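You operate a simulated robot arm through the tools that you are given. There is no shell and no other tool. Be economical: measure what you need, move in short steps, check, and stop when the job is done.

The job below is to be done with a simulated two-armed robot. You get a single attempt, and the scene is never put back.

TASK
Bring the date card to the blue tray and set the calendar to its day, month and shift.
Fine: the card starts on the white table. Set down upright: date card.

The check looks at the end state, three seconds after you hand in, the way a careful person would. Anything else that was tipped, shoved, dropped, spilled or broken makes it a failure.

THE ROBOT
Two 7-joint arms with two-finger parallel grippers on one trunk, on a base that drives. Base frame: it is fixed to the floor where the robot stands at the start and does not move with it; the origin is under the middle of the robot, x ahead of it, y to its left, z up; the surface under the hand at the start is at about z = 740. Units: mm, rad, N and s.
The left shoulder is at the start at [100, 174, 1107], the right one opposite. With the tool pointing down near the work surface each hand reaches from about 280 to 720 mm from the robot's upright axis, wherever it stands, measured 20 degrees to its own side. Places, roughly: day dial [-1100, 2900, 800]; inside of the blue tray [-1200, 3000, 800]; month dial [-1000, 3000, 800]; teal switch [-900, 3000, 800]. Payload 3.6 kg a hand.
Tool frame (each hand has its own): the origin (TCP) lies between the finger pads and is the grasp point; the fingertips stand 30 mm ahead of it; z points along the fingers, y is the line along which they close. Largest opening 110 mm; finger width 20, thickness 10; the body of the gripper, 48 by 112 mm, starts 55 mm behind the TCP.
Orientation is told as [roll, pitch, yaw] about the base's x, y, z axes, in that order, counted from this pose: with the fingers straight down and closing along the base's y, the tool's x points along the base's -x, its y along +y and its z along -z.

THE INTERFACE
- The arms move only by the tool nudge_tool. It takes "left_commands", "right_commands" or both (then of equal length, played together; a hand with none holds still); each is a list of rows, each a list of 3 entries, a list of its own where there are three numbers: the closure, from 0 (fully open) to 1 (shut), then the shift along the base's x, y, z in mm, then the turn, a rotation vector about the base's x, y, z in rad. In form: [[claw, [x, y, z], [wx, wy, wz]], ...]. A call has 1 to 10 rows; each row is the pose to reach, as a shift and turn from the pose commanded when the call began. Each row takes 0.2 s and may step no farther than 50 mm and 0.15 rad from the row before; otherwise, or with a gripper value out of range, the whole call is refused. A pose out of reach is approached as far as the arm can. The call stops where the force on the tool passes 40 N (or 10 N more than at its start, if that is more) or the arm is blocked; 0.2 s more then pass. The fingers move at their own pace (about 153 mm/s each) and stop on an object; they squeeze with about 26 N. The grip force told is the motor's: it shows also when the fingers shut on nothing. Time passes only in rows, and 0.2 s behind the last, so rows that repeat a pose let the fingers close. The reply holds the time, the measured pose of the TCP, the force on the tool along the base axes, the opening and the grip force, in the units named above and with some noise, with the torque about the TCP (base axes, N m) and any sound that the robot's microphone picked up.
- Cameras (640 x 400 px; columns grow to the right, rows downward): "scene" is now at [195.3, -8.4, 1263.6]; the picture's right is [-0.10, -0.99, 0.00], its down [-0.72, 0.07, -0.69] and it looks along [0.69, -0.07, -0.72] (base axes); focal length 293 px, centre (320, 200). "left" rides on the left gripper at [72, -17, -103] in its tool frame; the picture's right is [0.23, 0.97, 0.00], its down [-0.76, 0.18, -0.62] and it looks along [-0.61, 0.14, 0.78] (tool axes); focal length 222 px, centre (320, 200). "right" rides on the right gripper at [72, 17, -103] in its tool frame; the picture's right is [-0.23, 0.97, 0.00], its down [-0.76, -0.18, -0.62] and it looks along [-0.61, -0.14, 0.78] (tool axes); focal length 222 px, centre (320, 200). There is no depth. A picture from a camera that has moved, and an enlarged one, comes with that camera's place and axes in the base frame and with its lens.
- camera(camera): a new picture of that camera. It takes no simulated time.
- raise_lower(by): slides the trunk up (or, below 0, down) by that many mm; the arms and the scene camera ride with it, the base frame stays. It gives what a move gives, with no picture.
- steer(legs): drives the robot by 1 to 6 legs, each [ahead, left, turn to the left] in mm, mm and rad, along the robot's own axes; the way and the turn of a leg run together, so that a leg with both is an arc; at most 1500 mm and 3.142 rad a leg. The arms and the cameras ride along, it lands a little off, and it stops where it bumps. It gives what a move gives.
- aim_head(pan, tilt): turns the head with the scene camera to pan (to the left, within 1.501 rad either way) and tilt (down, from -0.506 to 1.204), counted from straight ahead of the robot. It gives what a move gives.
- enlarge(camera, box): a new picture of the part [left, top, right, bottom] of that camera's present view, enlarged. It takes no simulated time.
- finish_job(): hands the job in; it is judged then, once.

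Go step by step. Nothing tells you exact positions but the pictures and the camera data: compare them with the known pose of the tool, close in by small moves and look again before you grip or let go. The budget is 120 turns and 108 pictures, counting those below and the enlarged ones. Unless the task says otherwise, let go and move clear before handing in, and close with one line.

The tools are called after "Call:" as name(argument=value, ...) on one line, values as JSON. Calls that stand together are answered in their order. nudge_tool: Moves the arms, as the interface text tells. Its arguments: {"type":"object","properties":{"left_commands":{"type":"array","items":{"type":"array"}},"right_commands":{"type":"array","items":{"type":"array"}}},"required":[]} The other tools are called the same way: raise_lower (by) slides the trunk up or down; steer (legs) drives the base; aim_head (pan, tilt) turns the head that bears the scene camera; camera (camera) takes a picture; enlarge (camera, box) takes an enlarged picture of a part of a camera's view; finish_job () hands the job in.

At the start:

```text
time: 0.0
left_eef_pos: [467.6, 189.6, 922.2]
left_orientation: [-0.003, -0.001, 0.001]
left_wrist_force: [-0.2, 0.1, 0.3]
left_moment: [0.05, 0.0, -0.01]
left_gripper_width: 110.1
left_grasp_force: 0.0
right_eef_pos: [442.6, -230.9, 984.8]
right_orientation: [-0.001, -0.001, 0.001]
right_wrist_force: [0.2, -0.2, 0.7]
right_moment: [0.0, 0.0, -0.02]
right_gripper_width: 110.1
right_grasp_force: 0.0
trunk travel left (down, up): [-225.0, 538.0]
robot x, y, heading: [-4.2, -1.8, 0.003]
head pan, tilt: [-0.099, 0.806]
```

scene: 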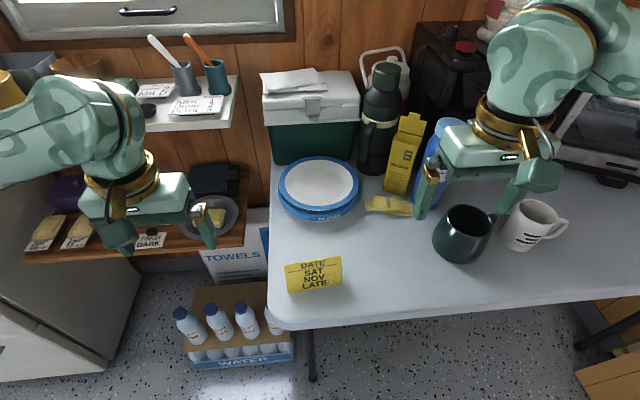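
right: 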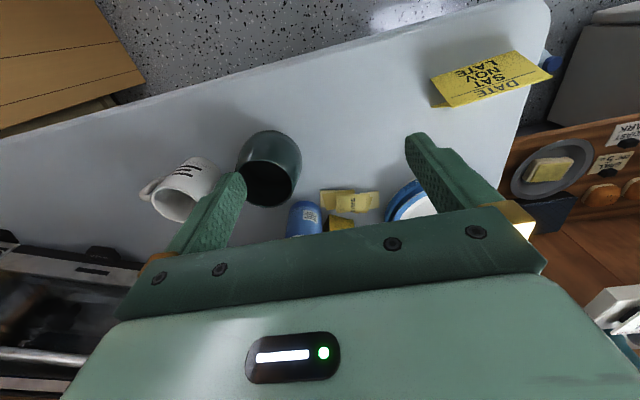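
left: 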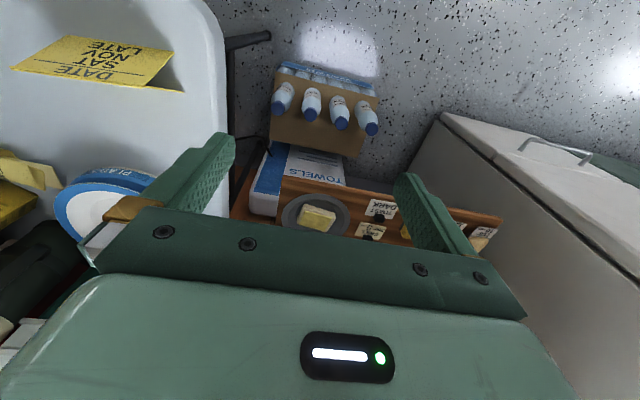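

The card (SAT / NOV / LATE) stands on the white table near [480, -26, 760]. I'll look closer at its shape before I grip it.

Call:
enlarge(camera="scene", box=[264, 240, 364, 310])

Call:
enlarge(camera="left", box=[0, 20, 200, 120])

Call:
enlarge(camera="right", box=[400, 30, 580, 130])

```text
5.71 times, centred on (314, 275) of scene
camera zoom: at [195.3, -8.4, 1263.6], right [-0.1, -0.99, 0.0], down [-0.72, 0.07, -0.69], along [0.69, -0.07, -0.72], focal length 1675 px, centre (354, -229)
```

zoom: 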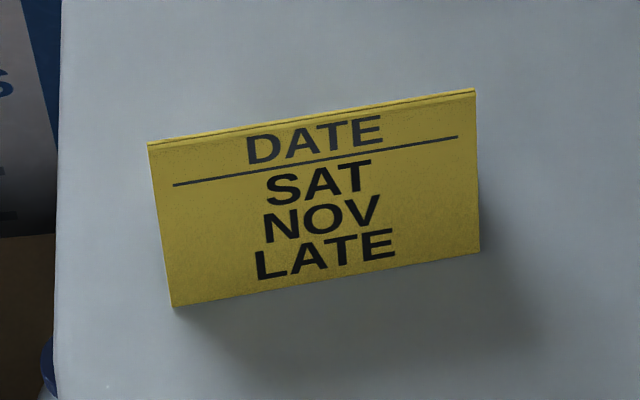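

```text
3.20 times, centred on (100, 70) of left
camera zoom: at [394.9, 172.0, 1023.5], right [-0.23, 0.97, 0.0], down [0.76, 0.18, 0.62], along [0.61, 0.14, -0.78], focal length 711 px, centre (1024, 616)
```

zoom: 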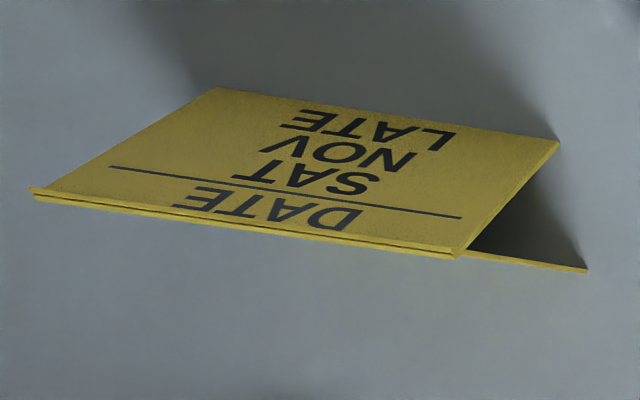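

```text
3.56 times, centred on (490, 80) of right
camera zoom: at [369.0, -213.2, 1087.8], right [0.23, 0.97, 0.0], down [0.76, -0.18, 0.62], along [0.61, -0.14, -0.78], focal length 790 px, centre (-284, 627)
```

zoom: 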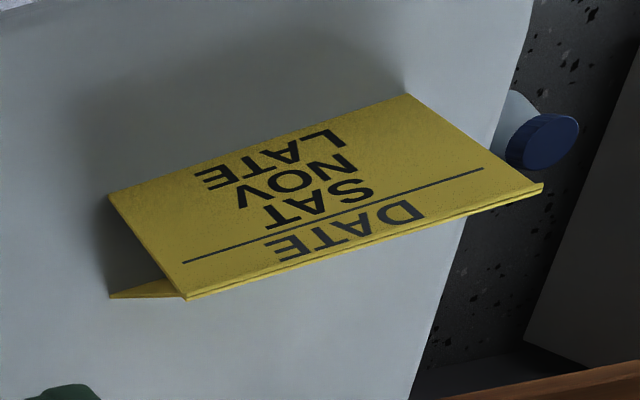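

It's a tent card with its ridge roughly along y: centre about [484, -25], top z about 804, turned slightly by 0.10 rad. I'll turn the left hand so the fingers close across the ridge, and bring it above the card.

Call:
nudge_tool(left_commands=[[0, [2, -20, 0], [0, 0, -0.1467]], [0, [3, -42, 0], [0, 0, -0.2934]], [0, [5, -64, 0], [0, 0, -0.44]], [0, [7, -86, 0], [0, 0, -0.587]], [0, [8, -107, 0], [0, 0, -0.7335]], [0, [10, -128, 0], [0, 0, -0.88]], [0, [12, -150, 0], [0, 0, -1.027]], [0, [14, -172, 0], [0, 0, -1.1736]], [0, [15, -194, 0], [0, 0, -1.32]], [0, [16, -215, 0], [0, 0, -1.467]]])

Call:
camera(camera="left")

Call:
camera(camera="scene")

```text
time: 2.2
left_eef_pos: [483.7, -28.3, 920.5]
left_orientation: [0.002, 0.0, -1.467]
left_wrist_force: [-0.3, -0.6, 0.3]
left_moment: [0.02, 0.0, 0.03]
left_gripper_width: 110.0
left_grasp_force: 0.2
right_eef_pos: [442.6, -230.9, 984.6]
right_orientation: [-0.001, -0.001, -0.001]
right_wrist_force: [0.1, 0.5, 0.9]
right_moment: [-0.03, 0.02, -0.01]
right_gripper_width: 110.0
right_grasp_force: 0.0
trunk travel left (down, up): [-225.0, 538.0]
robot x, y, heading: [-2.0, -0.0, 0.003]
head pan, tilt: [-0.099, 0.806]
```

```text
101 pictures are left
camera left: at [459.6, 42.8, 1023.3], right [0.95, 0.33, 0.0], down [0.26, -0.74, 0.62], along [0.2, -0.59, -0.78], focal length 222 px, centre (320, 200)
```

left: 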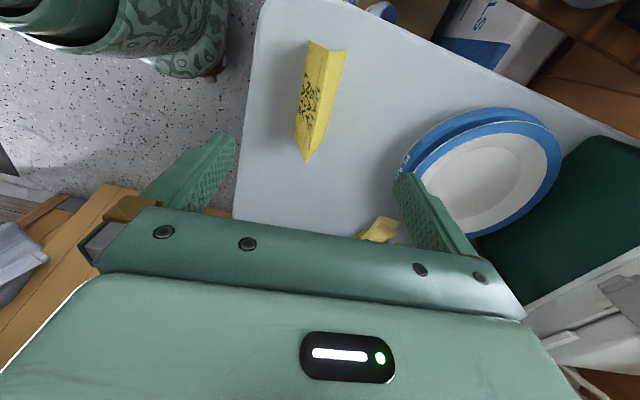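

```text
100 pictures are left
camera scene: at [195.4, -9.0, 1263.6], right [-0.1, -0.99, 0.0], down [-0.72, 0.07, -0.69], along [0.69, -0.07, -0.72], focal length 293 px, centre (320, 200)
```

scene: 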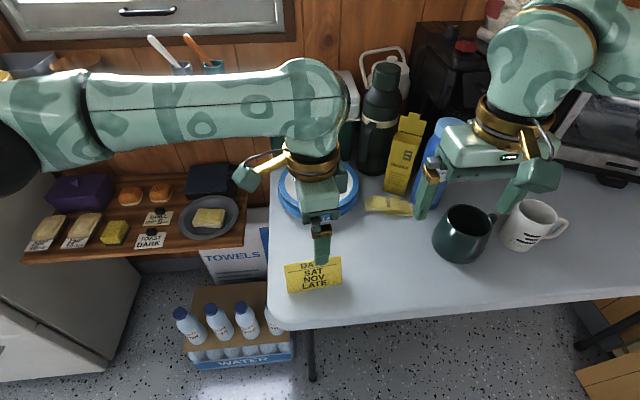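

Call:
enlarge(camera="left", box=[240, 20, 400, 180])

```text
2.50 times, centred on (320, 100) of left
camera zoom: at [459.6, 42.8, 1023.3], right [0.95, 0.33, 0.0], down [0.26, -0.74, 0.62], along [0.2, -0.59, -0.78], focal length 555 px, centre (320, 450)
```

zoom: 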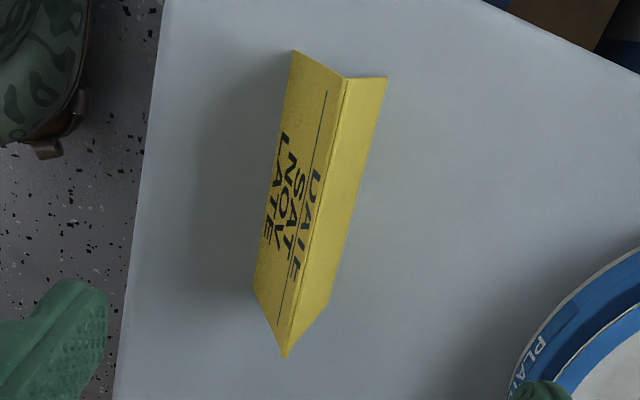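

Call:
nudge_tool(left_commands=[[0, [-1, 2, -35], [0, 0, 0]], [0, [-2, 3, -70], [0, 0, 0]], [0, [-3, 4, -100], [0, 0, 0]], [0.2, [-3, 4, -120], [0, 0, 0]], [0.4, [-3, 4, -138], [0, 0, 0]], [0.4, [-3, 4, -138], [0, 0, 0]]])

Call:
camera(camera="left")

Call:
enlarge(camera="scene", box=[234, 190, 394, 310])

```text
time: 3.6
left_eef_pos: [481.3, -22.3, 781.6]
left_orientation: [-0.003, 0.0, -1.468]
left_wrist_force: [0.1, 0.5, 0.5]
left_moment: [0.05, 0.01, -0.01]
left_gripper_width: 66.1
left_grasp_force: 0.0
right_eef_pos: [442.4, -230.3, 984.4]
right_orientation: [0.0, 0.0, 0.0]
right_wrist_force: [0.0, -0.4, -0.3]
right_moment: [0.01, 0.03, 0.03]
right_gripper_width: 109.8
right_grasp_force: 0.0
trunk travel left (down, up): [-225.0, 538.0]
robot x, y, heading: [0.1, -0.7, 0.0]
head pan, tilt: [-0.099, 0.806]
```

```text
98 pictures are left
camera left: at [456.5, 47.9, 884.4], right [0.94, 0.33, 0.0], down [0.26, -0.74, 0.62], along [0.2, -0.59, -0.78], focal length 222 px, centre (320, 200)
```

left: 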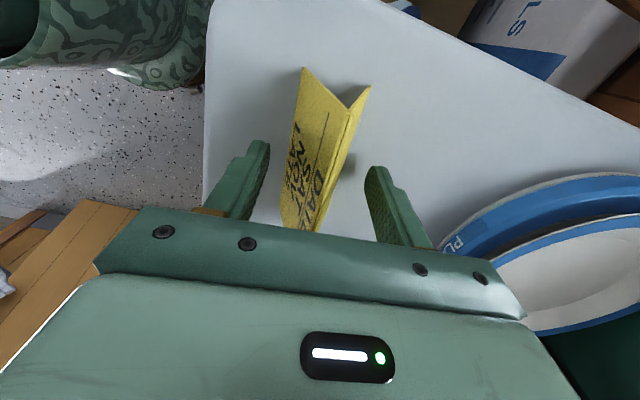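

```text
3.33 times, centred on (314, 250) of scene
camera zoom: at [195.2, -8.5, 1263.7], right [-0.1, -0.99, 0.0], down [-0.72, 0.07, -0.69], along [0.69, -0.07, -0.72], focal length 977 px, centre (340, 33)
```

zoom: 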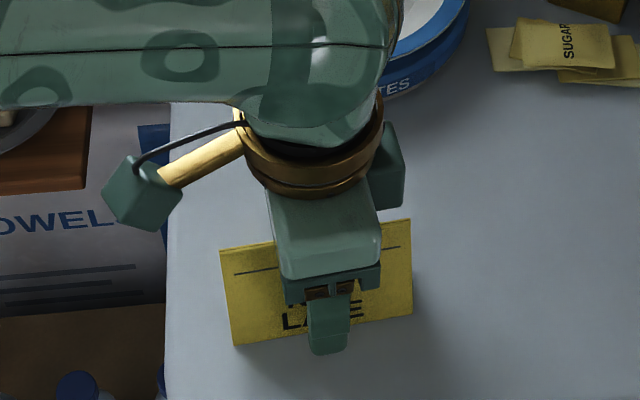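

The card is centred between the fingers. I'll close and lift a little.

Call:
nudge_tool(left_commands=[[0.6, [0, 0, 0], [0, 0, 0]], [0.8, [0, 0, 0], [0, 0, 0]], [1, [0, 0, 0], [0, 0, 0]], [1, [0, 0, 0], [0, 0, 0]], [1, [0, 0, 15], [0, 0, 0]], [1, [0, 0, 40], [0, 0, 0]], [1, [0, 0, 40], [0, 0, 0]]])

Call:
camera(camera="left")

Call:
enlarge(camera="scene", box=[234, 190, 394, 310])

```text
time: 5.2
left_eef_pos: [480.4, -23.6, 823.5]
left_orientation: [-0.002, 0.0, -1.467]
left_wrist_force: [0.2, 0.4, -0.3]
left_moment: [0.0, 0.0, 0.0]
left_gripper_width: 34.3
left_grasp_force: 26.2
right_eef_pos: [442.9, -230.6, 984.6]
right_orientation: [0.001, 0.001, -0.002]
right_wrist_force: [0.0, -0.6, -1.3]
right_moment: [0.01, -0.02, -0.04]
right_gripper_width: 110.4
right_grasp_force: 0.0
trunk travel left (down, up): [-225.0, 538.0]
robot x, y, heading: [0.4, -1.0, -0.003]
head pan, tilt: [-0.099, 0.806]
```

```text
96 pictures are left
camera left: at [456.4, 48.5, 925.6], right [0.94, 0.33, 0.0], down [0.26, -0.74, 0.62], along [0.2, -0.59, -0.78], focal length 222 px, centre (320, 200)
```

left: 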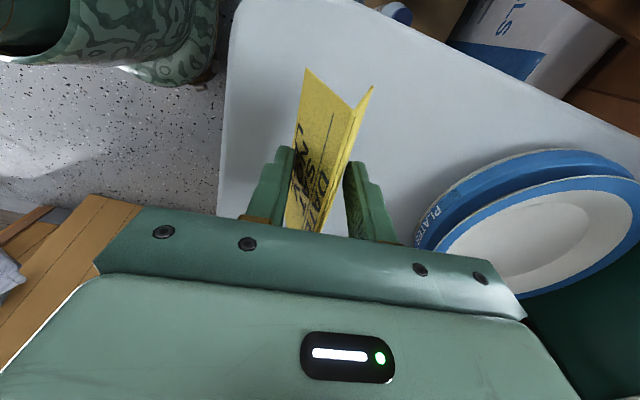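

```text
3.33 times, centred on (314, 250) of scene
camera zoom: at [195.6, -8.5, 1263.6], right [-0.1, -0.99, 0.0], down [-0.72, 0.07, -0.69], along [0.69, -0.07, -0.72], focal length 977 px, centre (340, 33)
```

zoom: 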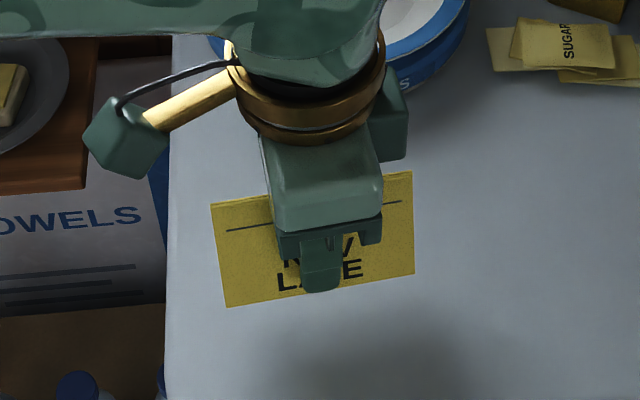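

The card is held: its bottom is about 42 mm below the TCP. I'll lift it further and look left towards the destination.

Call:
nudge_tool(left_commands=[[1, [0, 5, 40], [0, 0, 0]], [1, [-10, 15, 80], [0, 0, 0]], [1, [-30, 30, 110], [0, 0, 0]], [1, [-60, 50, 130], [0, 0, 0]], [1, [-90, 70, 140], [0, 0, 0]]], right_commands=[[0, [0, 0, 20], [0, 0, 0]], [0, [-20, 0, 30], [0, 0, 0]], [0, [-50, 0, 30], [0, 0, 0]], [0, [-80, 0, 30], [0, 0, 0]], [0, [-110, 0, 30], [0, 0, 0]]])

Call:
aim_head(pan=1.5, tilt=0.35)

Call:
camera(camera="scene")

```text
time: 6.4
left_eef_pos: [388.1, 48.7, 964.5]
left_orientation: [-0.001, 0.001, -1.466]
left_wrist_force: [0.5, 0.4, -1.1]
left_moment: [-0.03, 0.01, 0.01]
left_gripper_width: 34.4
left_grasp_force: 26.1
right_eef_pos: [332.3, -230.7, 1014.2]
right_orientation: [-0.001, -0.001, 0.002]
right_wrist_force: [0.4, 0.1, -0.2]
right_moment: [-0.02, 0.01, 0.0]
right_gripper_width: 110.0
right_grasp_force: 0.0
trunk travel left (down, up): [-225.0, 538.0]
robot x, y, heading: [1.9, 1.3, -0.005]
head pan, tilt: [-0.099, 0.806]
```

```text
time: 8.1
left_eef_pos: [389.9, 48.8, 964.1]
left_orientation: [-0.001, 0.001, -1.466]
left_wrist_force: [-0.5, -0.2, 0.0]
left_moment: [0.0, 0.0, -0.02]
left_gripper_width: 34.3
left_grasp_force: 26.1
right_eef_pos: [333.9, -231.2, 1014.1]
right_orientation: [0.001, 0.001, 0.001]
right_wrist_force: [0.2, -0.9, -0.1]
right_moment: [0.01, 0.0, 0.02]
right_gripper_width: 109.9
right_grasp_force: 0.0
trunk travel left (down, up): [-225.0, 538.0]
robot x, y, heading: [2.4, 0.8, -0.003]
head pan, tilt: [1.499, 0.351]
```

```text
94 pictures are left
camera scene: at [122.1, 92.4, 1303.9], right [1.0, -0.07, 0.0], down [-0.03, -0.34, -0.94], along [0.07, 0.94, -0.34], focal length 293 px, centre (320, 200)
```

scene: 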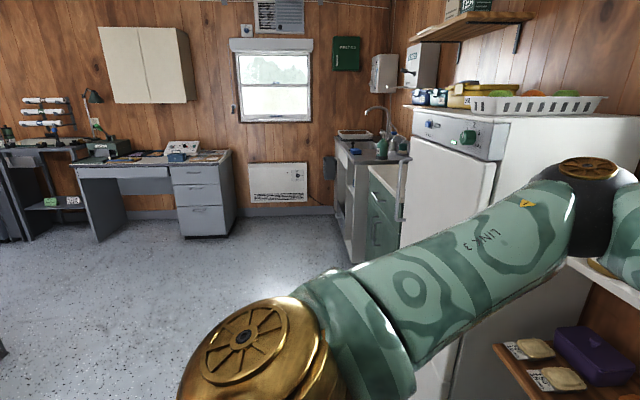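

The desk with the calendar stands across the room at y ≈ 2700 and beyond. I'll back off from the table, turn left, then look down the path.

Call:
steer(legs=[[-300, 0, 0], [0, 0, 1.571]])

Call:
aim_head(pan=0.4, tilt=0.45)

Call:
camera(camera="scene")

```text
time: 13.9
left_eef_pos: [-336.0, 392.9, 963.9]
left_orientation: [-0.002, 0.001, 0.08]
left_wrist_force: [0.3, 0.3, -0.2]
left_moment: [0.02, 0.01, -0.02]
left_gripper_width: 34.2
left_grasp_force: 26.0
right_eef_pos: [-57.4, 327.7, 1014.3]
right_orientation: [-0.001, 0.0, 1.543]
right_wrist_force: [0.3, -0.2, -0.2]
right_moment: [0.03, 0.01, 0.03]
right_gripper_width: 110.2
right_grasp_force: 0.0
trunk travel left (down, up): [-225.0, 538.0]
robot x, y, heading: [-293.8, -2.4, 1.544]
head pan, tilt: [1.499, 0.351]
```

```text
time: 15.2
left_eef_pos: [-335.1, 392.9, 964.4]
left_orientation: [-0.002, 0.0, 0.079]
left_wrist_force: [0.2, 0.1, -0.4]
left_moment: [0.0, 0.01, -0.02]
left_gripper_width: 33.8
left_grasp_force: 25.7
right_eef_pos: [-56.8, 329.3, 1014.0]
right_orientation: [-0.001, 0.0, 1.544]
right_wrist_force: [-0.5, -0.5, -0.2]
right_moment: [0.03, 0.01, 0.02]
right_gripper_width: 110.1
right_grasp_force: 0.1
trunk travel left (down, up): [-225.0, 538.0]
robot x, y, heading: [-294.3, -1.8, 1.548]
head pan, tilt: [0.4, 0.45]
```

```text
93 pictures are left
camera scene: at [-326.1, 200.7, 1294.7], right [0.93, 0.37, 0.0], down [0.16, -0.41, -0.9], along [-0.33, 0.84, -0.44], focal length 293 px, centre (320, 200)
```

scene: 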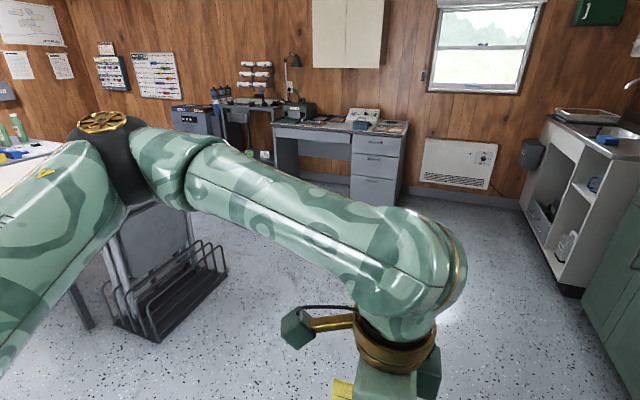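

The way is clear, with a rack well off at x < -1450. I'll drive to about (-1060, 2050), facing the desk.

Call:
steer(legs=[[1000, 390, 0], [1030, 420, 0.023]])

Call:
aim_head(pan=0.0, tilt=0.6)

Call:
camera(camera="scene")

```text
time: 26.0
left_eef_pos: [-1085.4, 2448.4, 964.3]
left_orientation: [-0.002, 0.0, 0.076]
left_wrist_force: [0.6, -0.3, -0.5]
left_moment: [0.01, -0.02, 0.02]
left_gripper_width: 33.1
left_grasp_force: 25.6
right_eef_pos: [-807.3, 2383.4, 1013.9]
right_orientation: [-0.001, 0.001, 1.544]
right_wrist_force: [0.1, 0.3, 0.3]
right_moment: [0.01, -0.02, -0.01]
right_gripper_width: 110.1
right_grasp_force: 0.1
trunk travel left (down, up): [-225.0, 538.0]
robot x, y, heading: [-1048.8, 2058.4, 1.548]
head pan, tilt: [0.4, 0.45]
```

```text
time: 26.9
left_eef_pos: [-1085.1, 2447.7, 964.1]
left_orientation: [-0.002, 0.0, 0.078]
left_wrist_force: [0.5, 0.6, -1.1]
left_moment: [0.03, 0.0, 0.04]
left_gripper_width: 33.3
left_grasp_force: 26.2
right_eef_pos: [-805.5, 2383.3, 1014.8]
right_orientation: [-0.001, 0.001, 1.544]
right_wrist_force: [-0.2, -0.2, -0.4]
right_moment: [0.0, 0.03, 0.0]
right_gripper_width: 109.9
right_grasp_force: 0.1
trunk travel left (down, up): [-225.0, 538.0]
robot x, y, heading: [-1050.6, 2050.4, 1.549]
head pan, tilt: [0.0, 0.6]
```

```text
92 pictures are left
camera scene: at [-1039.9, 2258.0, 1281.1], right [1.0, -0.02, 0.0], down [-0.01, -0.56, -0.82], along [0.02, 0.82, -0.57], focal length 293 px, centre (320, 200)
```

scene: 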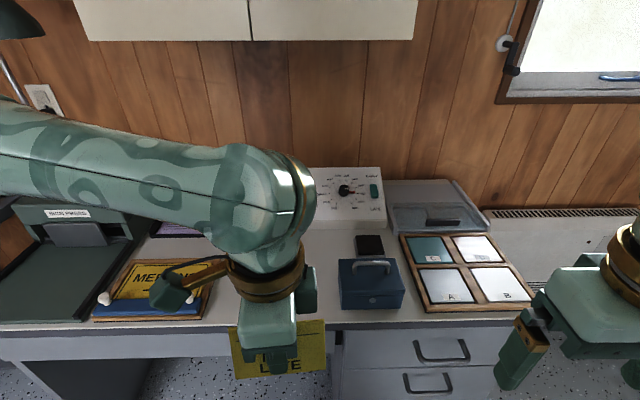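

Call:
enlarge(camera="scene", box=[290, 150, 540, 320])

Call:
camera(camera="left")

Call:
camera(camera="right")

```text
2.35 times, centred on (415, 235) of scene
camera zoom: at [-1039.9, 2258.0, 1281.1], right [1.0, -0.02, 0.0], down [-0.01, -0.56, -0.82], along [0.02, 0.82, -0.57], focal length 690 px, centre (96, 118)
```

zoom: 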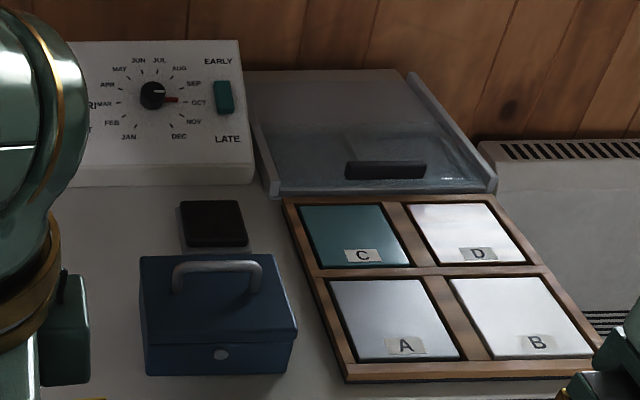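

```text
90 pictures are left
camera left: at [-1156.3, 2424.6, 1066.8], right [-0.3, 0.95, 0.0], down [0.74, 0.24, 0.62], along [0.59, 0.19, -0.78], focal length 222 px, centre (320, 200)
```

left: 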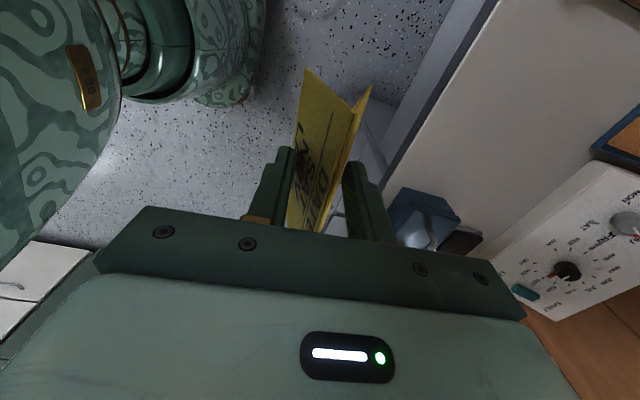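

```text
89 pictures are left
camera right: at [-826.2, 2311.7, 1118.2], right [-0.97, 0.25, 0.0], down [0.2, 0.76, 0.62], along [0.16, 0.6, -0.78], focal length 222 px, centre (320, 200)
```

right: 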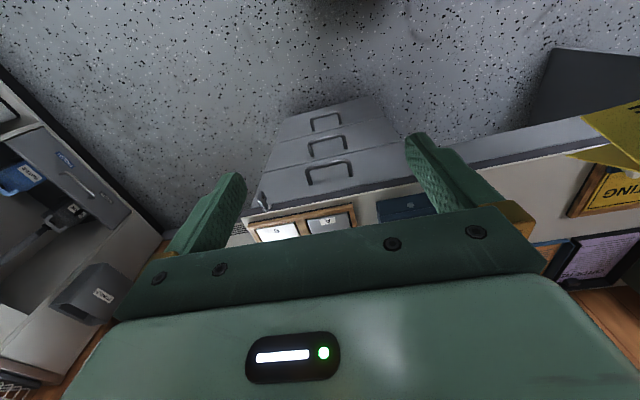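

The calendar's face shows a month dial (now OCT) and an EARLY/LATE switch; the left arm hides the rest. I'll move the left hand aside for a full view.

Call:
nudge_tool(left_commands=[[1, [-40, -10, 10], [0, 0, 0]], [1, [-80, -20, 20], [0, 0, 0]], [1, [-120, -30, 30], [0, 0, 0]], [1, [-160, -50, 30], [0, 0, 0]], [1, [-200, -70, 30], [0, 0, 0]], [1, [-240, -90, 30], [0, 0, 0]]])

Call:
camera(camera="scene")

```text
time: 28.3
left_eef_pos: [-1331.9, 2381.9, 1004.4]
left_orientation: [-0.005, 0.0, 0.079]
left_wrist_force: [-0.7, -0.1, -0.9]
left_moment: [-0.02, 0.0, 0.03]
left_gripper_width: 33.3
left_grasp_force: 26.3
left hand out of reach, approached as far as the arm can: row 5, 6
right_eef_pos: [-807.0, 2382.6, 1013.8]
right_orientation: [-0.003, -0.002, 1.545]
right_wrist_force: [-0.2, 0.3, -0.4]
right_moment: [-0.01, -0.04, -0.01]
right_gripper_width: 110.1
right_grasp_force: 0.1
trunk travel left (down, up): [-225.0, 538.0]
robot x, y, heading: [-1045.9, 2057.4, 1.541]
head pan, tilt: [0.0, 0.6]
```

```text
88 pictures are left
camera scene: at [-1041.1, 2256.9, 1281.3], right [1.0, -0.03, 0.0], down [-0.01, -0.56, -0.83], along [0.02, 0.82, -0.56], focal length 293 px, centre (320, 200)
```

scene: 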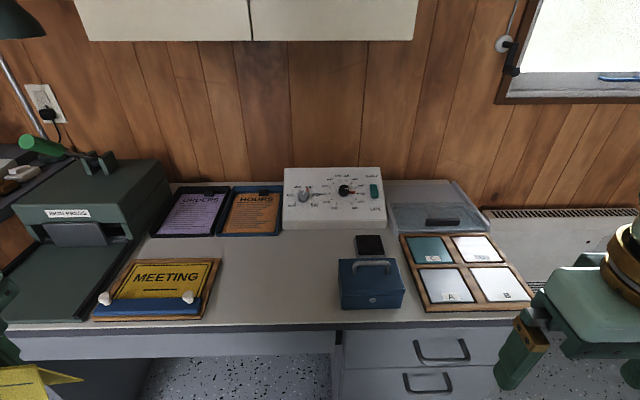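

Call:
enlarge(camera="scene", box=[270, 155, 400, 240])

Call:
enlarge(camera="scene", box=[80, 170, 300, 330])

```text
4.71 times, centred on (335, 198) of scene
camera zoom: at [-1041.1, 2256.9, 1281.3], right [1.0, -0.03, 0.0], down [-0.01, -0.56, -0.83], along [0.02, 0.82, -0.56], focal length 1379 px, centre (249, 212)
```

zoom: 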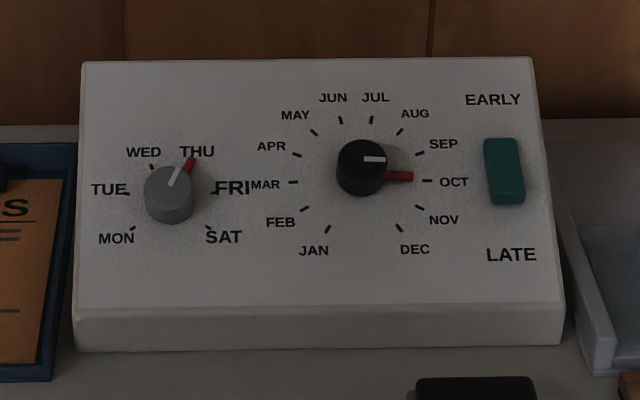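

```text
2.50 times, centred on (190, 250) of scene
camera zoom: at [-1041.1, 2256.9, 1281.3], right [1.0, -0.03, 0.0], down [-0.01, -0.56, -0.83], along [0.02, 0.82, -0.56], focal length 733 px, centre (645, 75)
```

zoom: 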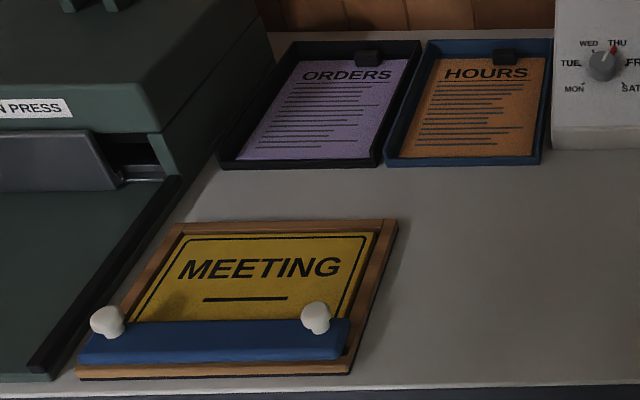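

The HOURS tray has the blue rim, centred near (-1220, 2965). DAY is at THU and MONTH at OCT, so they need SAT and NOV. I'll drive closer, about 380 mm from the desk's edge.

Call:
steer(legs=[[150, 90, 0.03]])

Call:
aim_head(pan=0.0, tilt=0.75)

Call:
camera(camera="scene")

```text
time: 29.8
left_eef_pos: [-1429.6, 2527.1, 1004.1]
left_orientation: [-0.006, -0.001, 0.112]
left_wrist_force: [0.3, 0.0, -1.3]
left_moment: [-0.01, -0.01, -0.02]
left_gripper_width: 33.0
left_grasp_force: 25.6
right_eef_pos: [-906.0, 2543.5, 1015.3]
right_orientation: [0.0, 0.002, 1.576]
right_wrist_force: [-1.0, 0.2, 0.1]
right_moment: [-0.02, -0.01, -0.01]
right_gripper_width: 110.3
right_grasp_force: 0.2
trunk travel left (down, up): [-225.0, 538.0]
robot x, y, heading: [-1135.4, 2209.2, 1.578]
head pan, tilt: [0.0, 0.6]
```

```text
time: 30.5
left_eef_pos: [-1427.1, 2526.8, 1004.8]
left_orientation: [-0.004, 0.0, 0.11]
left_wrist_force: [0.2, -0.1, -1.1]
left_moment: [-0.01, 0.05, 0.0]
left_gripper_width: 33.2
left_grasp_force: 26.6
right_eef_pos: [-906.0, 2541.6, 1014.1]
right_orientation: [-0.002, -0.001, 1.577]
right_wrist_force: [0.3, 0.2, 0.8]
right_moment: [0.04, 0.01, 0.02]
right_gripper_width: 110.0
right_grasp_force: 0.1
trunk travel left (down, up): [-225.0, 538.0]
robot x, y, heading: [-1132.2, 2205.7, 1.575]
head pan, tilt: [0.0, 0.75]
```

```text
85 pictures are left
camera scene: at [-1134.3, 2403.8, 1268.3], right [1.0, 0.0, 0.0], down [0.0, -0.68, -0.73], along [0.0, 0.73, -0.68], focal length 293 px, centre (320, 200)
```

scene: 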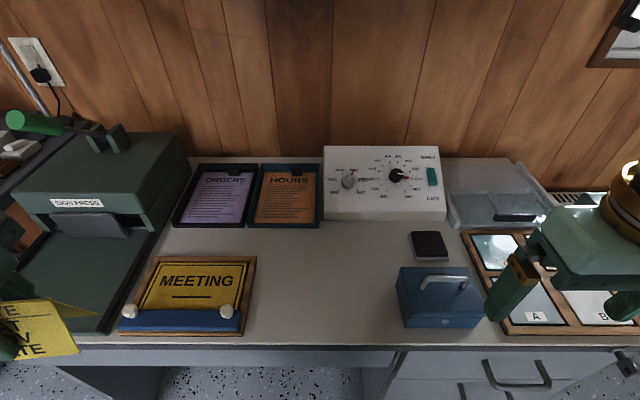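

I need to get about 60 mm closer. I'll look straight down first, to check the base's clearance to the desk.

Call:
aim_head(pan=0.0, tilt=1.2)

Call:
camera(camera="scene")

```text
time: 31.4
left_eef_pos: [-1427.6, 2527.2, 1005.4]
left_orientation: [-0.004, 0.001, 0.11]
left_wrist_force: [-0.9, 0.4, -1.6]
left_moment: [0.02, -0.04, 0.01]
left_gripper_width: 33.3
left_grasp_force: 26.1
right_eef_pos: [-904.5, 2542.0, 1015.3]
right_orientation: [0.001, 0.0, 1.576]
right_wrist_force: [0.0, 0.5, -0.5]
right_moment: [-0.01, -0.02, 0.0]
right_gripper_width: 109.6
right_grasp_force: 0.0
trunk travel left (down, up): [-225.0, 538.0]
robot x, y, heading: [-1133.1, 2207.7, 1.574]
head pan, tilt: [0.0, 1.201]
```

```text
84 pictures are left
camera scene: at [-1134.2, 2377.0, 1236.6], right [1.0, 0.0, 0.0], down [0.0, -0.93, -0.36], along [0.0, 0.36, -0.93], focal length 293 px, centre (320, 200)
```

scene: 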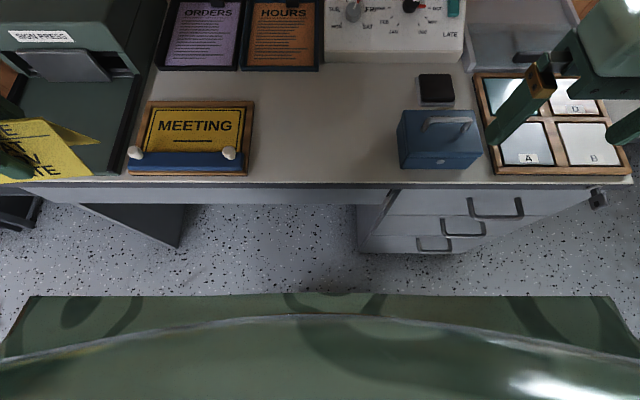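

The base front reaches to about y = 2430 and the desk to 2598, so 90 mm more is safe. I'll bring the left hand inward first, clear of the press.

Call:
nudge_tool(left_commands=[[1, [40, -10, 0], [0, 0, -0.02]], [1, [80, -10, 0], [0, 0, -0.04]], [1, [120, -10, 0], [0, 0, -0.07]], [1, [160, -10, 0], [0, 0, -0.1]], [1, [200, -10, 0], [0, 0, -0.11]]])

Call:
steer(legs=[[90, 0, 0]])

Call:
aim_head(pan=-0.1, tilt=0.9)

Call:
camera(camera="scene")

Call:
enlarge(camera="scene", box=[320, 110, 480, 210])

```text
time: 32.6
left_eef_pos: [-1227.6, 2516.5, 1006.2]
left_orientation: [-0.004, 0.001, 0.0]
left_wrist_force: [0.1, 1.0, -0.1]
left_moment: [0.02, 0.0, 0.0]
left_gripper_width: 32.8
left_grasp_force: 25.9
left hand out of reach, approached as far as the arm can: row 1, 2, 3
right_eef_pos: [-903.6, 2542.3, 1013.9]
right_orientation: [0.002, 0.001, 1.575]
right_wrist_force: [0.3, -0.3, 0.0]
right_moment: [0.0, 0.01, -0.02]
right_gripper_width: 109.8
right_grasp_force: 0.0
trunk travel left (down, up): [-225.0, 538.0]
robot x, y, heading: [-1134.8, 2205.2, 1.574]
head pan, tilt: [0.0, 1.201]
```

```text
time: 33.7
left_eef_pos: [-1228.9, 2607.0, 1006.6]
left_orientation: [-0.004, 0.0, -0.002]
left_wrist_force: [0.1, 0.1, 0.4]
left_moment: [0.01, -0.01, 0.0]
left_gripper_width: 32.9
left_grasp_force: 26.2
right_eef_pos: [-903.5, 2632.5, 1014.0]
right_orientation: [0.0, 0.003, 1.574]
right_wrist_force: [0.8, 0.6, -0.3]
right_moment: [-0.02, 0.0, -0.01]
right_gripper_width: 110.0
right_grasp_force: 0.0
trunk travel left (down, up): [-225.0, 538.0]
robot x, y, heading: [-1134.4, 2295.5, 1.569]
head pan, tilt: [0.0, 1.201]
```

```text
time: 34.5
left_eef_pos: [-1228.5, 2604.8, 1006.9]
left_orientation: [-0.004, 0.0, -0.001]
left_wrist_force: [-0.3, -0.1, -0.5]
left_moment: [0.02, 0.0, -0.01]
left_gripper_width: 32.9
left_grasp_force: 26.4
right_eef_pos: [-905.1, 2630.6, 1013.4]
right_orientation: [-0.002, 0.0, 1.574]
right_wrist_force: [0.1, 0.6, 0.1]
right_moment: [-0.03, -0.01, -0.03]
right_gripper_width: 109.9
right_grasp_force: 0.0
trunk travel left (down, up): [-225.0, 538.0]
robot x, y, heading: [-1133.1, 2297.9, 1.578]
head pan, tilt: [-0.099, 0.901]
```

```text
83 pictures are left
camera scene: at [-1126.8, 2485.9, 1256.3], right [1.0, -0.1, 0.0], down [-0.08, -0.78, -0.62], along [0.06, 0.62, -0.78], focal length 293 px, centre (320, 200)
```

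scene: 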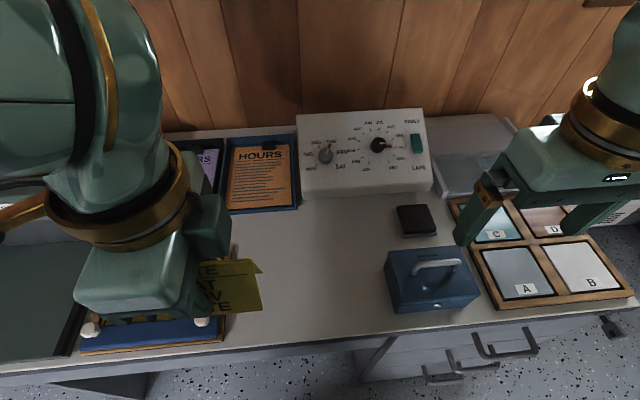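

```text
4.00 times, centred on (400, 160) of scene
camera zoom: at [-1126.8, 2485.9, 1256.3], right [1.0, -0.1, 0.0], down [-0.08, -0.78, -0.62], along [0.06, 0.62, -0.78], focal length 1172 px, centre (0, 360)
```

zoom: 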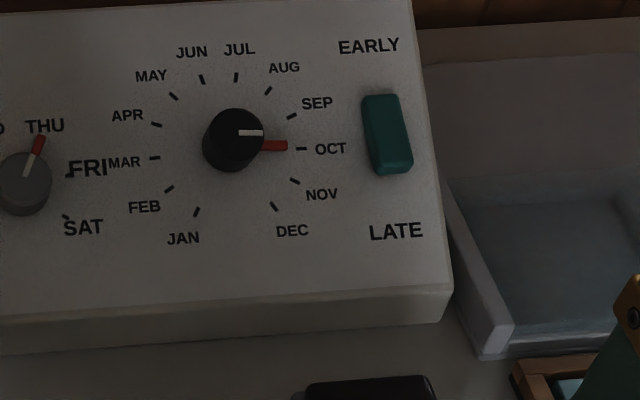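

The base is placed well. The tray's outer area is x -1284…-1133, y 2874…3115. I'll carry the card over it, to TCP about (-1208, 2955).

Call:
nudge_tool(left_commands=[[1, [3, 45, 0], [0, 0, 0]], [1, [6, 90, 0], [0, 0, 0]], [1, [9, 135, 0], [0, 0, 0]], [1, [12, 180, 0], [0, 0, 0]], [1, [14, 225, -10], [0, 0, 0]], [1, [16, 270, -30], [0, 0, 0]], [1, [18, 310, -55], [0, 0, 0]], [1, [20, 340, -85], [0, 0, 0]], [1, [20, 350, -115], [0, 0, 0]], [1, [20, 350, -130], [0, 0, 0]]])

Call:
camera(camera="scene")

Call:
camera(camera="left")

```text
time: 36.7
left_eef_pos: [-1210.2, 2955.3, 877.5]
left_orientation: [-0.003, 0.0, 0.0]
left_wrist_force: [-0.2, -0.1, 0.5]
left_moment: [-0.01, -0.01, -0.04]
left_gripper_width: 33.1
left_grasp_force: 26.0
right_eef_pos: [-904.8, 2631.1, 1014.6]
right_orientation: [0.0, 0.001, 1.574]
right_wrist_force: [0.1, -0.7, -0.1]
right_moment: [0.0, 0.0, 0.02]
right_gripper_width: 109.8
right_grasp_force: 0.1
trunk travel left (down, up): [-225.0, 538.0]
robot x, y, heading: [-1135.5, 2296.4, 1.575]
head pan, tilt: [-0.099, 0.901]
```

```text
81 pictures are left
camera scene: at [-1126.7, 2486.1, 1256.3], right [1.0, -0.1, 0.0], down [-0.08, -0.78, -0.62], along [0.06, 0.62, -0.78], focal length 293 px, centre (320, 200)
```

scene: 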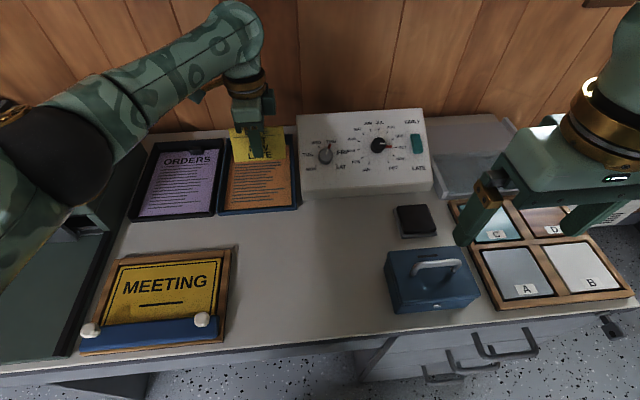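

```text
80 pictures are left
camera left: at [-1281.6, 2939.1, 980.0], right [-0.23, 0.97, 0.0], down [0.76, 0.18, 0.62], along [0.61, 0.14, -0.78], focal length 222 px, centre (320, 200)
```

left: 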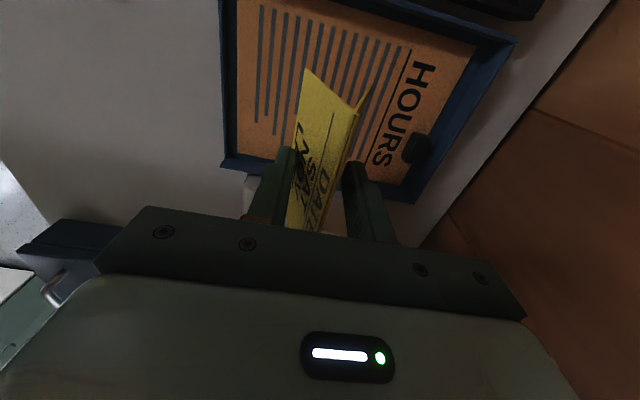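

The card is over the tray and centred. I'll lower it in small steps until it touches.

Call:
nudge_tool(left_commands=[[1, [1, 0, -30], [0, 0, 0]], [1, [2, 0, -60], [0, 0, 0]], [1, [2, 0, -73], [0, 0, 0]], [1, [2, 0, -73], [0, 0, 0]]])

Call:
enlarge(camera="scene", box=[180, 90, 340, 230])

Call:
camera(camera="left")

```text
time: 37.7
left_eef_pos: [-1206.2, 2955.0, 803.6]
left_orientation: [-0.003, 0.0, 0.0]
left_wrist_force: [0.3, -0.3, -0.2]
left_moment: [0.01, -0.02, 0.05]
left_gripper_width: 33.0
left_grasp_force: 25.6
right_eef_pos: [-903.9, 2632.3, 1014.6]
right_orientation: [0.001, 0.001, 1.574]
right_wrist_force: [-0.3, -0.1, -1.0]
right_moment: [-0.04, 0.01, 0.03]
right_gripper_width: 110.1
right_grasp_force: 0.0
trunk travel left (down, up): [-225.0, 538.0]
robot x, y, heading: [-1136.2, 2296.3, 1.57]
head pan, tilt: [-0.099, 0.901]
```

```text
2.86 times, centred on (260, 160) of scene
camera zoom: at [-1126.7, 2486.0, 1256.4], right [1.0, -0.1, 0.0], down [-0.08, -0.78, -0.62], along [0.06, 0.62, -0.78], focal length 838 px, centre (491, 314)
```

zoom: 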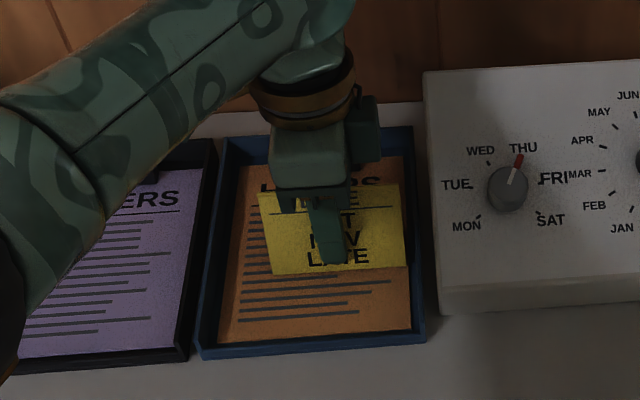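

```text
78 pictures are left
camera left: at [-1279.4, 2938.4, 905.5], right [-0.23, 0.97, 0.0], down [0.76, 0.18, 0.62], along [0.61, 0.14, -0.78], focal length 222 px, centre (320, 200)
```

left: 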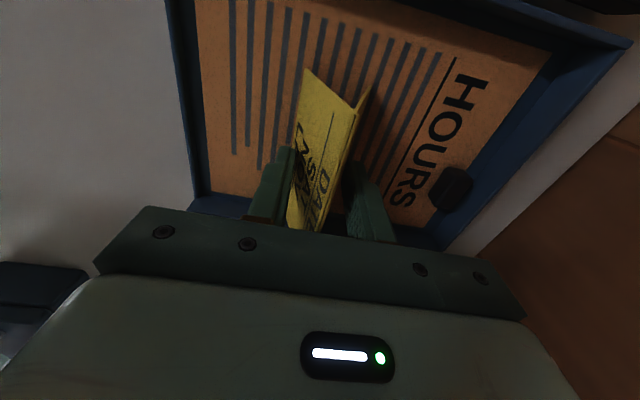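

Call:
nudge_tool(left_commands=[[1, [-4, 0, -3], [0, 0, 0]], [1, [-5, 0, -6], [0, 0, 0]], [1, [-5, 0, -9], [0, 0, 0]], [1, [-5, 0, -11], [0, 0, 0]], [1, [-5, 0, -11], [0, 0, 0]]])

Call:
enlarge(camera="scene", box=[210, 120, 310, 220])

```text
time: 38.7
left_eef_pos: [-1208.3, 2956.3, 801.1]
left_orientation: [0.01, -0.006, -0.008]
left_wrist_force: [0.8, -1.7, 21.0]
left_moment: [-0.09, 0.35, -0.1]
left_gripper_width: 32.8
left_grasp_force: 26.1
right_eef_pos: [-905.9, 2630.2, 1014.7]
right_orientation: [-0.001, -0.003, 1.574]
right_wrist_force: [-0.1, 0.0, 0.2]
right_moment: [-0.01, 0.01, 0.02]
right_gripper_width: 110.1
right_grasp_force: 0.1
trunk travel left (down, up): [-225.0, 538.0]
robot x, y, heading: [-1134.7, 2294.6, 1.569]
head pan, tilt: [-0.099, 0.901]
stopped in row 4 (left hand): the force on the tool passed its limit at 43 N (the readings are from after the stop); the commanded pose is now the measured one
```

```text
4.00 times, centred on (260, 170) of scene
camera zoom: at [-1126.6, 2483.5, 1256.7], right [1.0, -0.1, 0.0], down [-0.08, -0.78, -0.62], along [0.06, 0.62, -0.78], focal length 1172 px, centre (560, 320)
```

zoom: 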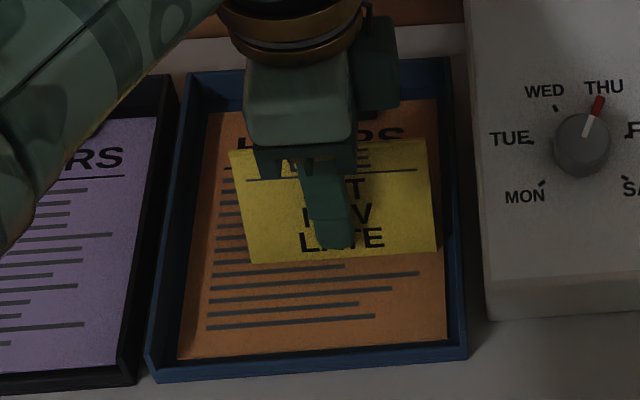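

The card stands on the tray's floor. I'll relax the push by a millimetre or two, then open slowly.

Call:
nudge_tool(left_commands=[[1, [0, 0, 1], [0, 0, 0]], [1, [0, 0, 1], [0, 0, 0]], [0.62, [0, 0, 1], [0, 0, 0]], [0.55, [0, 0, 1], [0, 0, 0]], [0.45, [0, 0, 1], [0, 0, 0]]])

Call:
camera(camera="left")

Call:
enlarge(camera="scene", box=[210, 120, 310, 220])

```text
time: 39.9
left_eef_pos: [-1210.9, 2956.9, 797.2]
left_orientation: [0.004, -0.004, -0.003]
left_wrist_force: [-0.2, 0.0, 0.4]
left_moment: [-0.01, 0.0, 0.03]
left_gripper_width: 60.5
left_grasp_force: 0.0
right_eef_pos: [-904.4, 2631.2, 1014.0]
right_orientation: [0.0, 0.0, 1.575]
right_wrist_force: [-0.5, 0.3, -0.3]
right_moment: [0.02, -0.04, -0.06]
right_gripper_width: 110.0
right_grasp_force: 0.1
trunk travel left (down, up): [-225.0, 538.0]
robot x, y, heading: [-1131.1, 2296.0, 1.574]
head pan, tilt: [-0.099, 0.901]
```

```text
76 pictures are left
camera left: at [-1283.1, 2940.2, 899.6], right [-0.22, 0.97, 0.0], down [0.76, 0.17, 0.63], along [0.61, 0.14, -0.78], focal length 222 px, centre (320, 200)
```

left: 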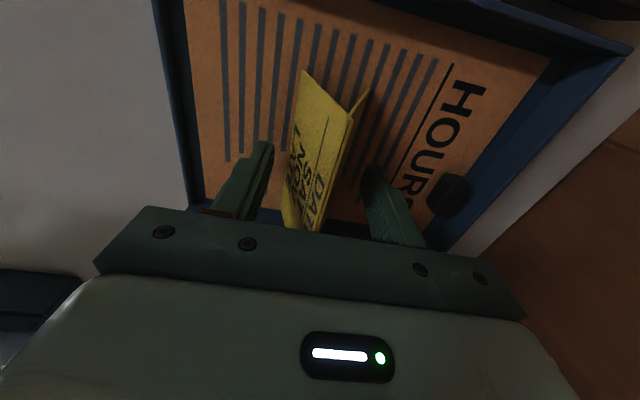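

```text
4.00 times, centred on (260, 170) of scene
camera zoom: at [-1126.6, 2485.8, 1256.3], right [1.0, -0.1, 0.0], down [-0.08, -0.78, -0.62], along [0.06, 0.62, -0.78], focal length 1172 px, centre (560, 320)
```

zoom: 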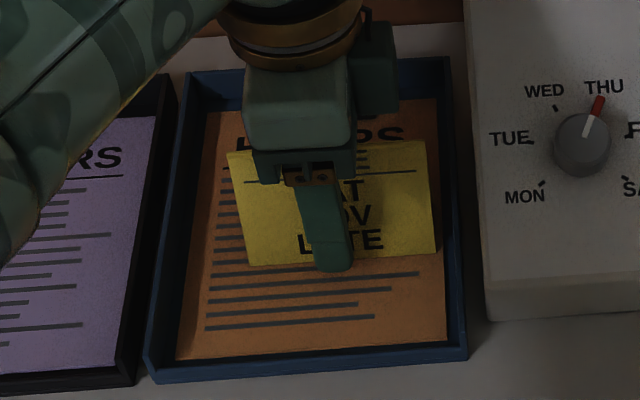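

The card stands free. I'll raise the left hand straight up and clear, then look at the calendar.

Call:
nudge_tool(left_commands=[[0.45, [0, 0, 30], [0, 0, 0]], [0.45, [0, 0, 70], [0, 0, 0]], [0.45, [0, 0, 110], [0, 0, 0]], [0.45, [0, -20, 140], [0, 0, 0]], [0.45, [-10, -60, 160], [0, 0, 0]], [0.45, [-40, -100, 180], [0, 0, 0]], [0.45, [-70, -140, 200], [0, 0, 0]], [0.45, [-100, -180, 200], [0, 0, 0]], [0.45, [-130, -220, 200], [0, 0, 0]]])

Call:
camera(camera="scene")

Call:
enlarge(camera="scene", box=[280, 95, 440, 215])

```text
refused: row 6 steps farther than a row can; nothing moved
```

```text
74 pictures are left
camera scene: at [-1126.6, 2485.8, 1256.3], right [1.0, -0.1, 0.0], down [-0.08, -0.78, -0.62], along [0.06, 0.62, -0.78], focal length 293 px, centre (320, 200)
```

scene: 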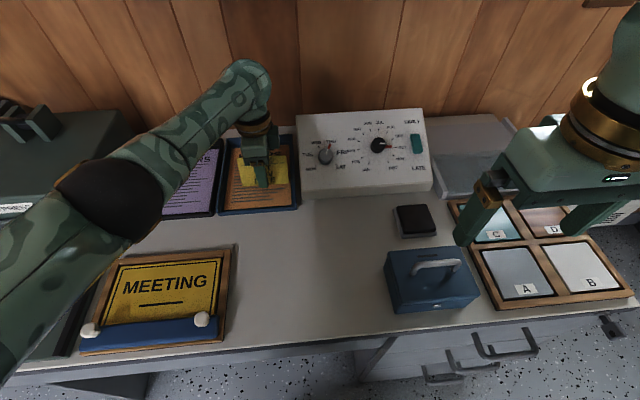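

```text
3.33 times, centred on (360, 155) of scene
camera zoom: at [-1126.6, 2485.8, 1256.3], right [1.0, -0.1, 0.0], down [-0.08, -0.78, -0.62], along [0.06, 0.62, -0.78], focal length 977 px, centre (187, 350)
```

zoom: 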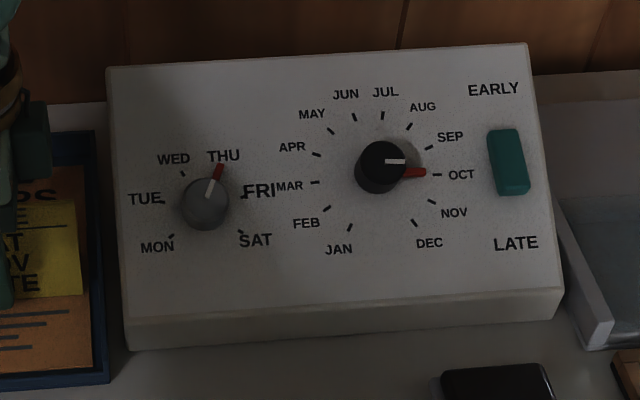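

Call:
nudge_tool(left_commands=[[0.45, [0, 0, 30], [0, 0, 0]], [0.45, [0, 0, 70], [0, 0, 0]], [0.45, [0, 0, 110], [0, 0, 0]], [0.45, [0, -20, 140], [0, 0, 0]], [0.45, [-10, -60, 160], [0, 0, 0]], [0.45, [-35, -95, 170], [0, 0, 0]], [0.45, [-60, -130, 180], [0, 0, 0]], [0.45, [-85, -165, 190], [0, 0, 0]], [0.45, [-110, -200, 190], [0, 0, 0]]], right_commands=[[0, [-5, 20, 0], [0, 0, 0]], [0, [-10, 40, 0], [0, 0, 0]], [0, [-15, 60, 0], [0, 0, 0]], [0, [-20, 80, 0], [0, 0, 0]], [0, [-25, 100, 0], [0, 0, 0]], [0, [-30, 120, 0], [0, 0, 0]], [0, [-35, 140, 0], [0, 0, 0]], [0, [-40, 160, 0], [0, 0, 0]], [0, [-50, 180, 0], [0, 0, 0]]])

Call:
camera(camera="scene")

Call:
camera(camera="right")

```text
time: 41.9
left_eef_pos: [-1321.4, 2755.6, 985.4]
left_orientation: [0.001, -0.006, -0.002]
left_wrist_force: [-0.3, -0.3, -0.3]
left_moment: [0.02, 0.02, 0.02]
left_gripper_width: 60.4
left_grasp_force: 0.1
right_eef_pos: [-955.3, 2810.1, 1014.0]
right_orientation: [0.0, 0.0, 1.574]
right_wrist_force: [-0.1, -1.0, 0.5]
right_moment: [0.01, 0.02, 0.01]
right_gripper_width: 110.1
right_grasp_force: 0.0
trunk travel left (down, up): [-225.0, 538.0]
robot x, y, heading: [-1135.3, 2295.3, 1.57]
head pan, tilt: [-0.099, 0.901]
```

```text
72 pictures are left
camera scene: at [-1127.8, 2485.6, 1256.4], right [1.0, -0.1, 0.0], down [-0.07, -0.78, -0.62], along [0.06, 0.62, -0.78], focal length 293 px, centre (320, 200)
```

scene: 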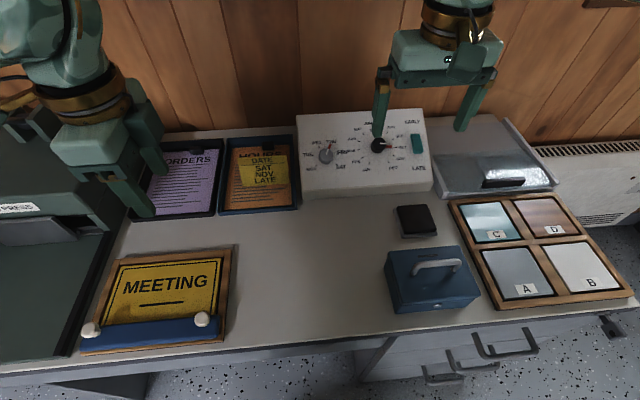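

```text
71 pictures are left
camera right: at [-973.6, 2738.6, 1118.3], right [-0.97, 0.22, 0.0], down [0.17, 0.76, 0.62], along [0.14, 0.61, -0.78], focal length 222 px, centre (320, 200)
```

right: 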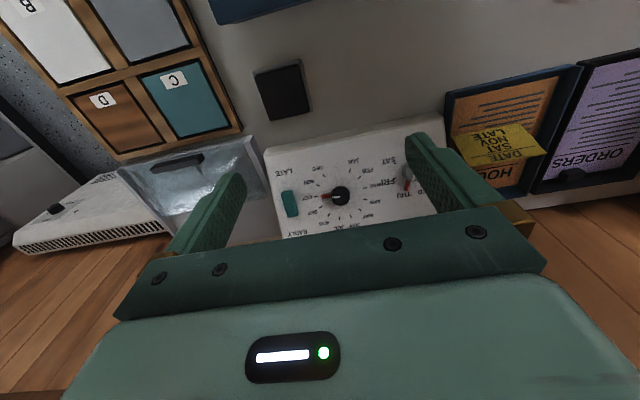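

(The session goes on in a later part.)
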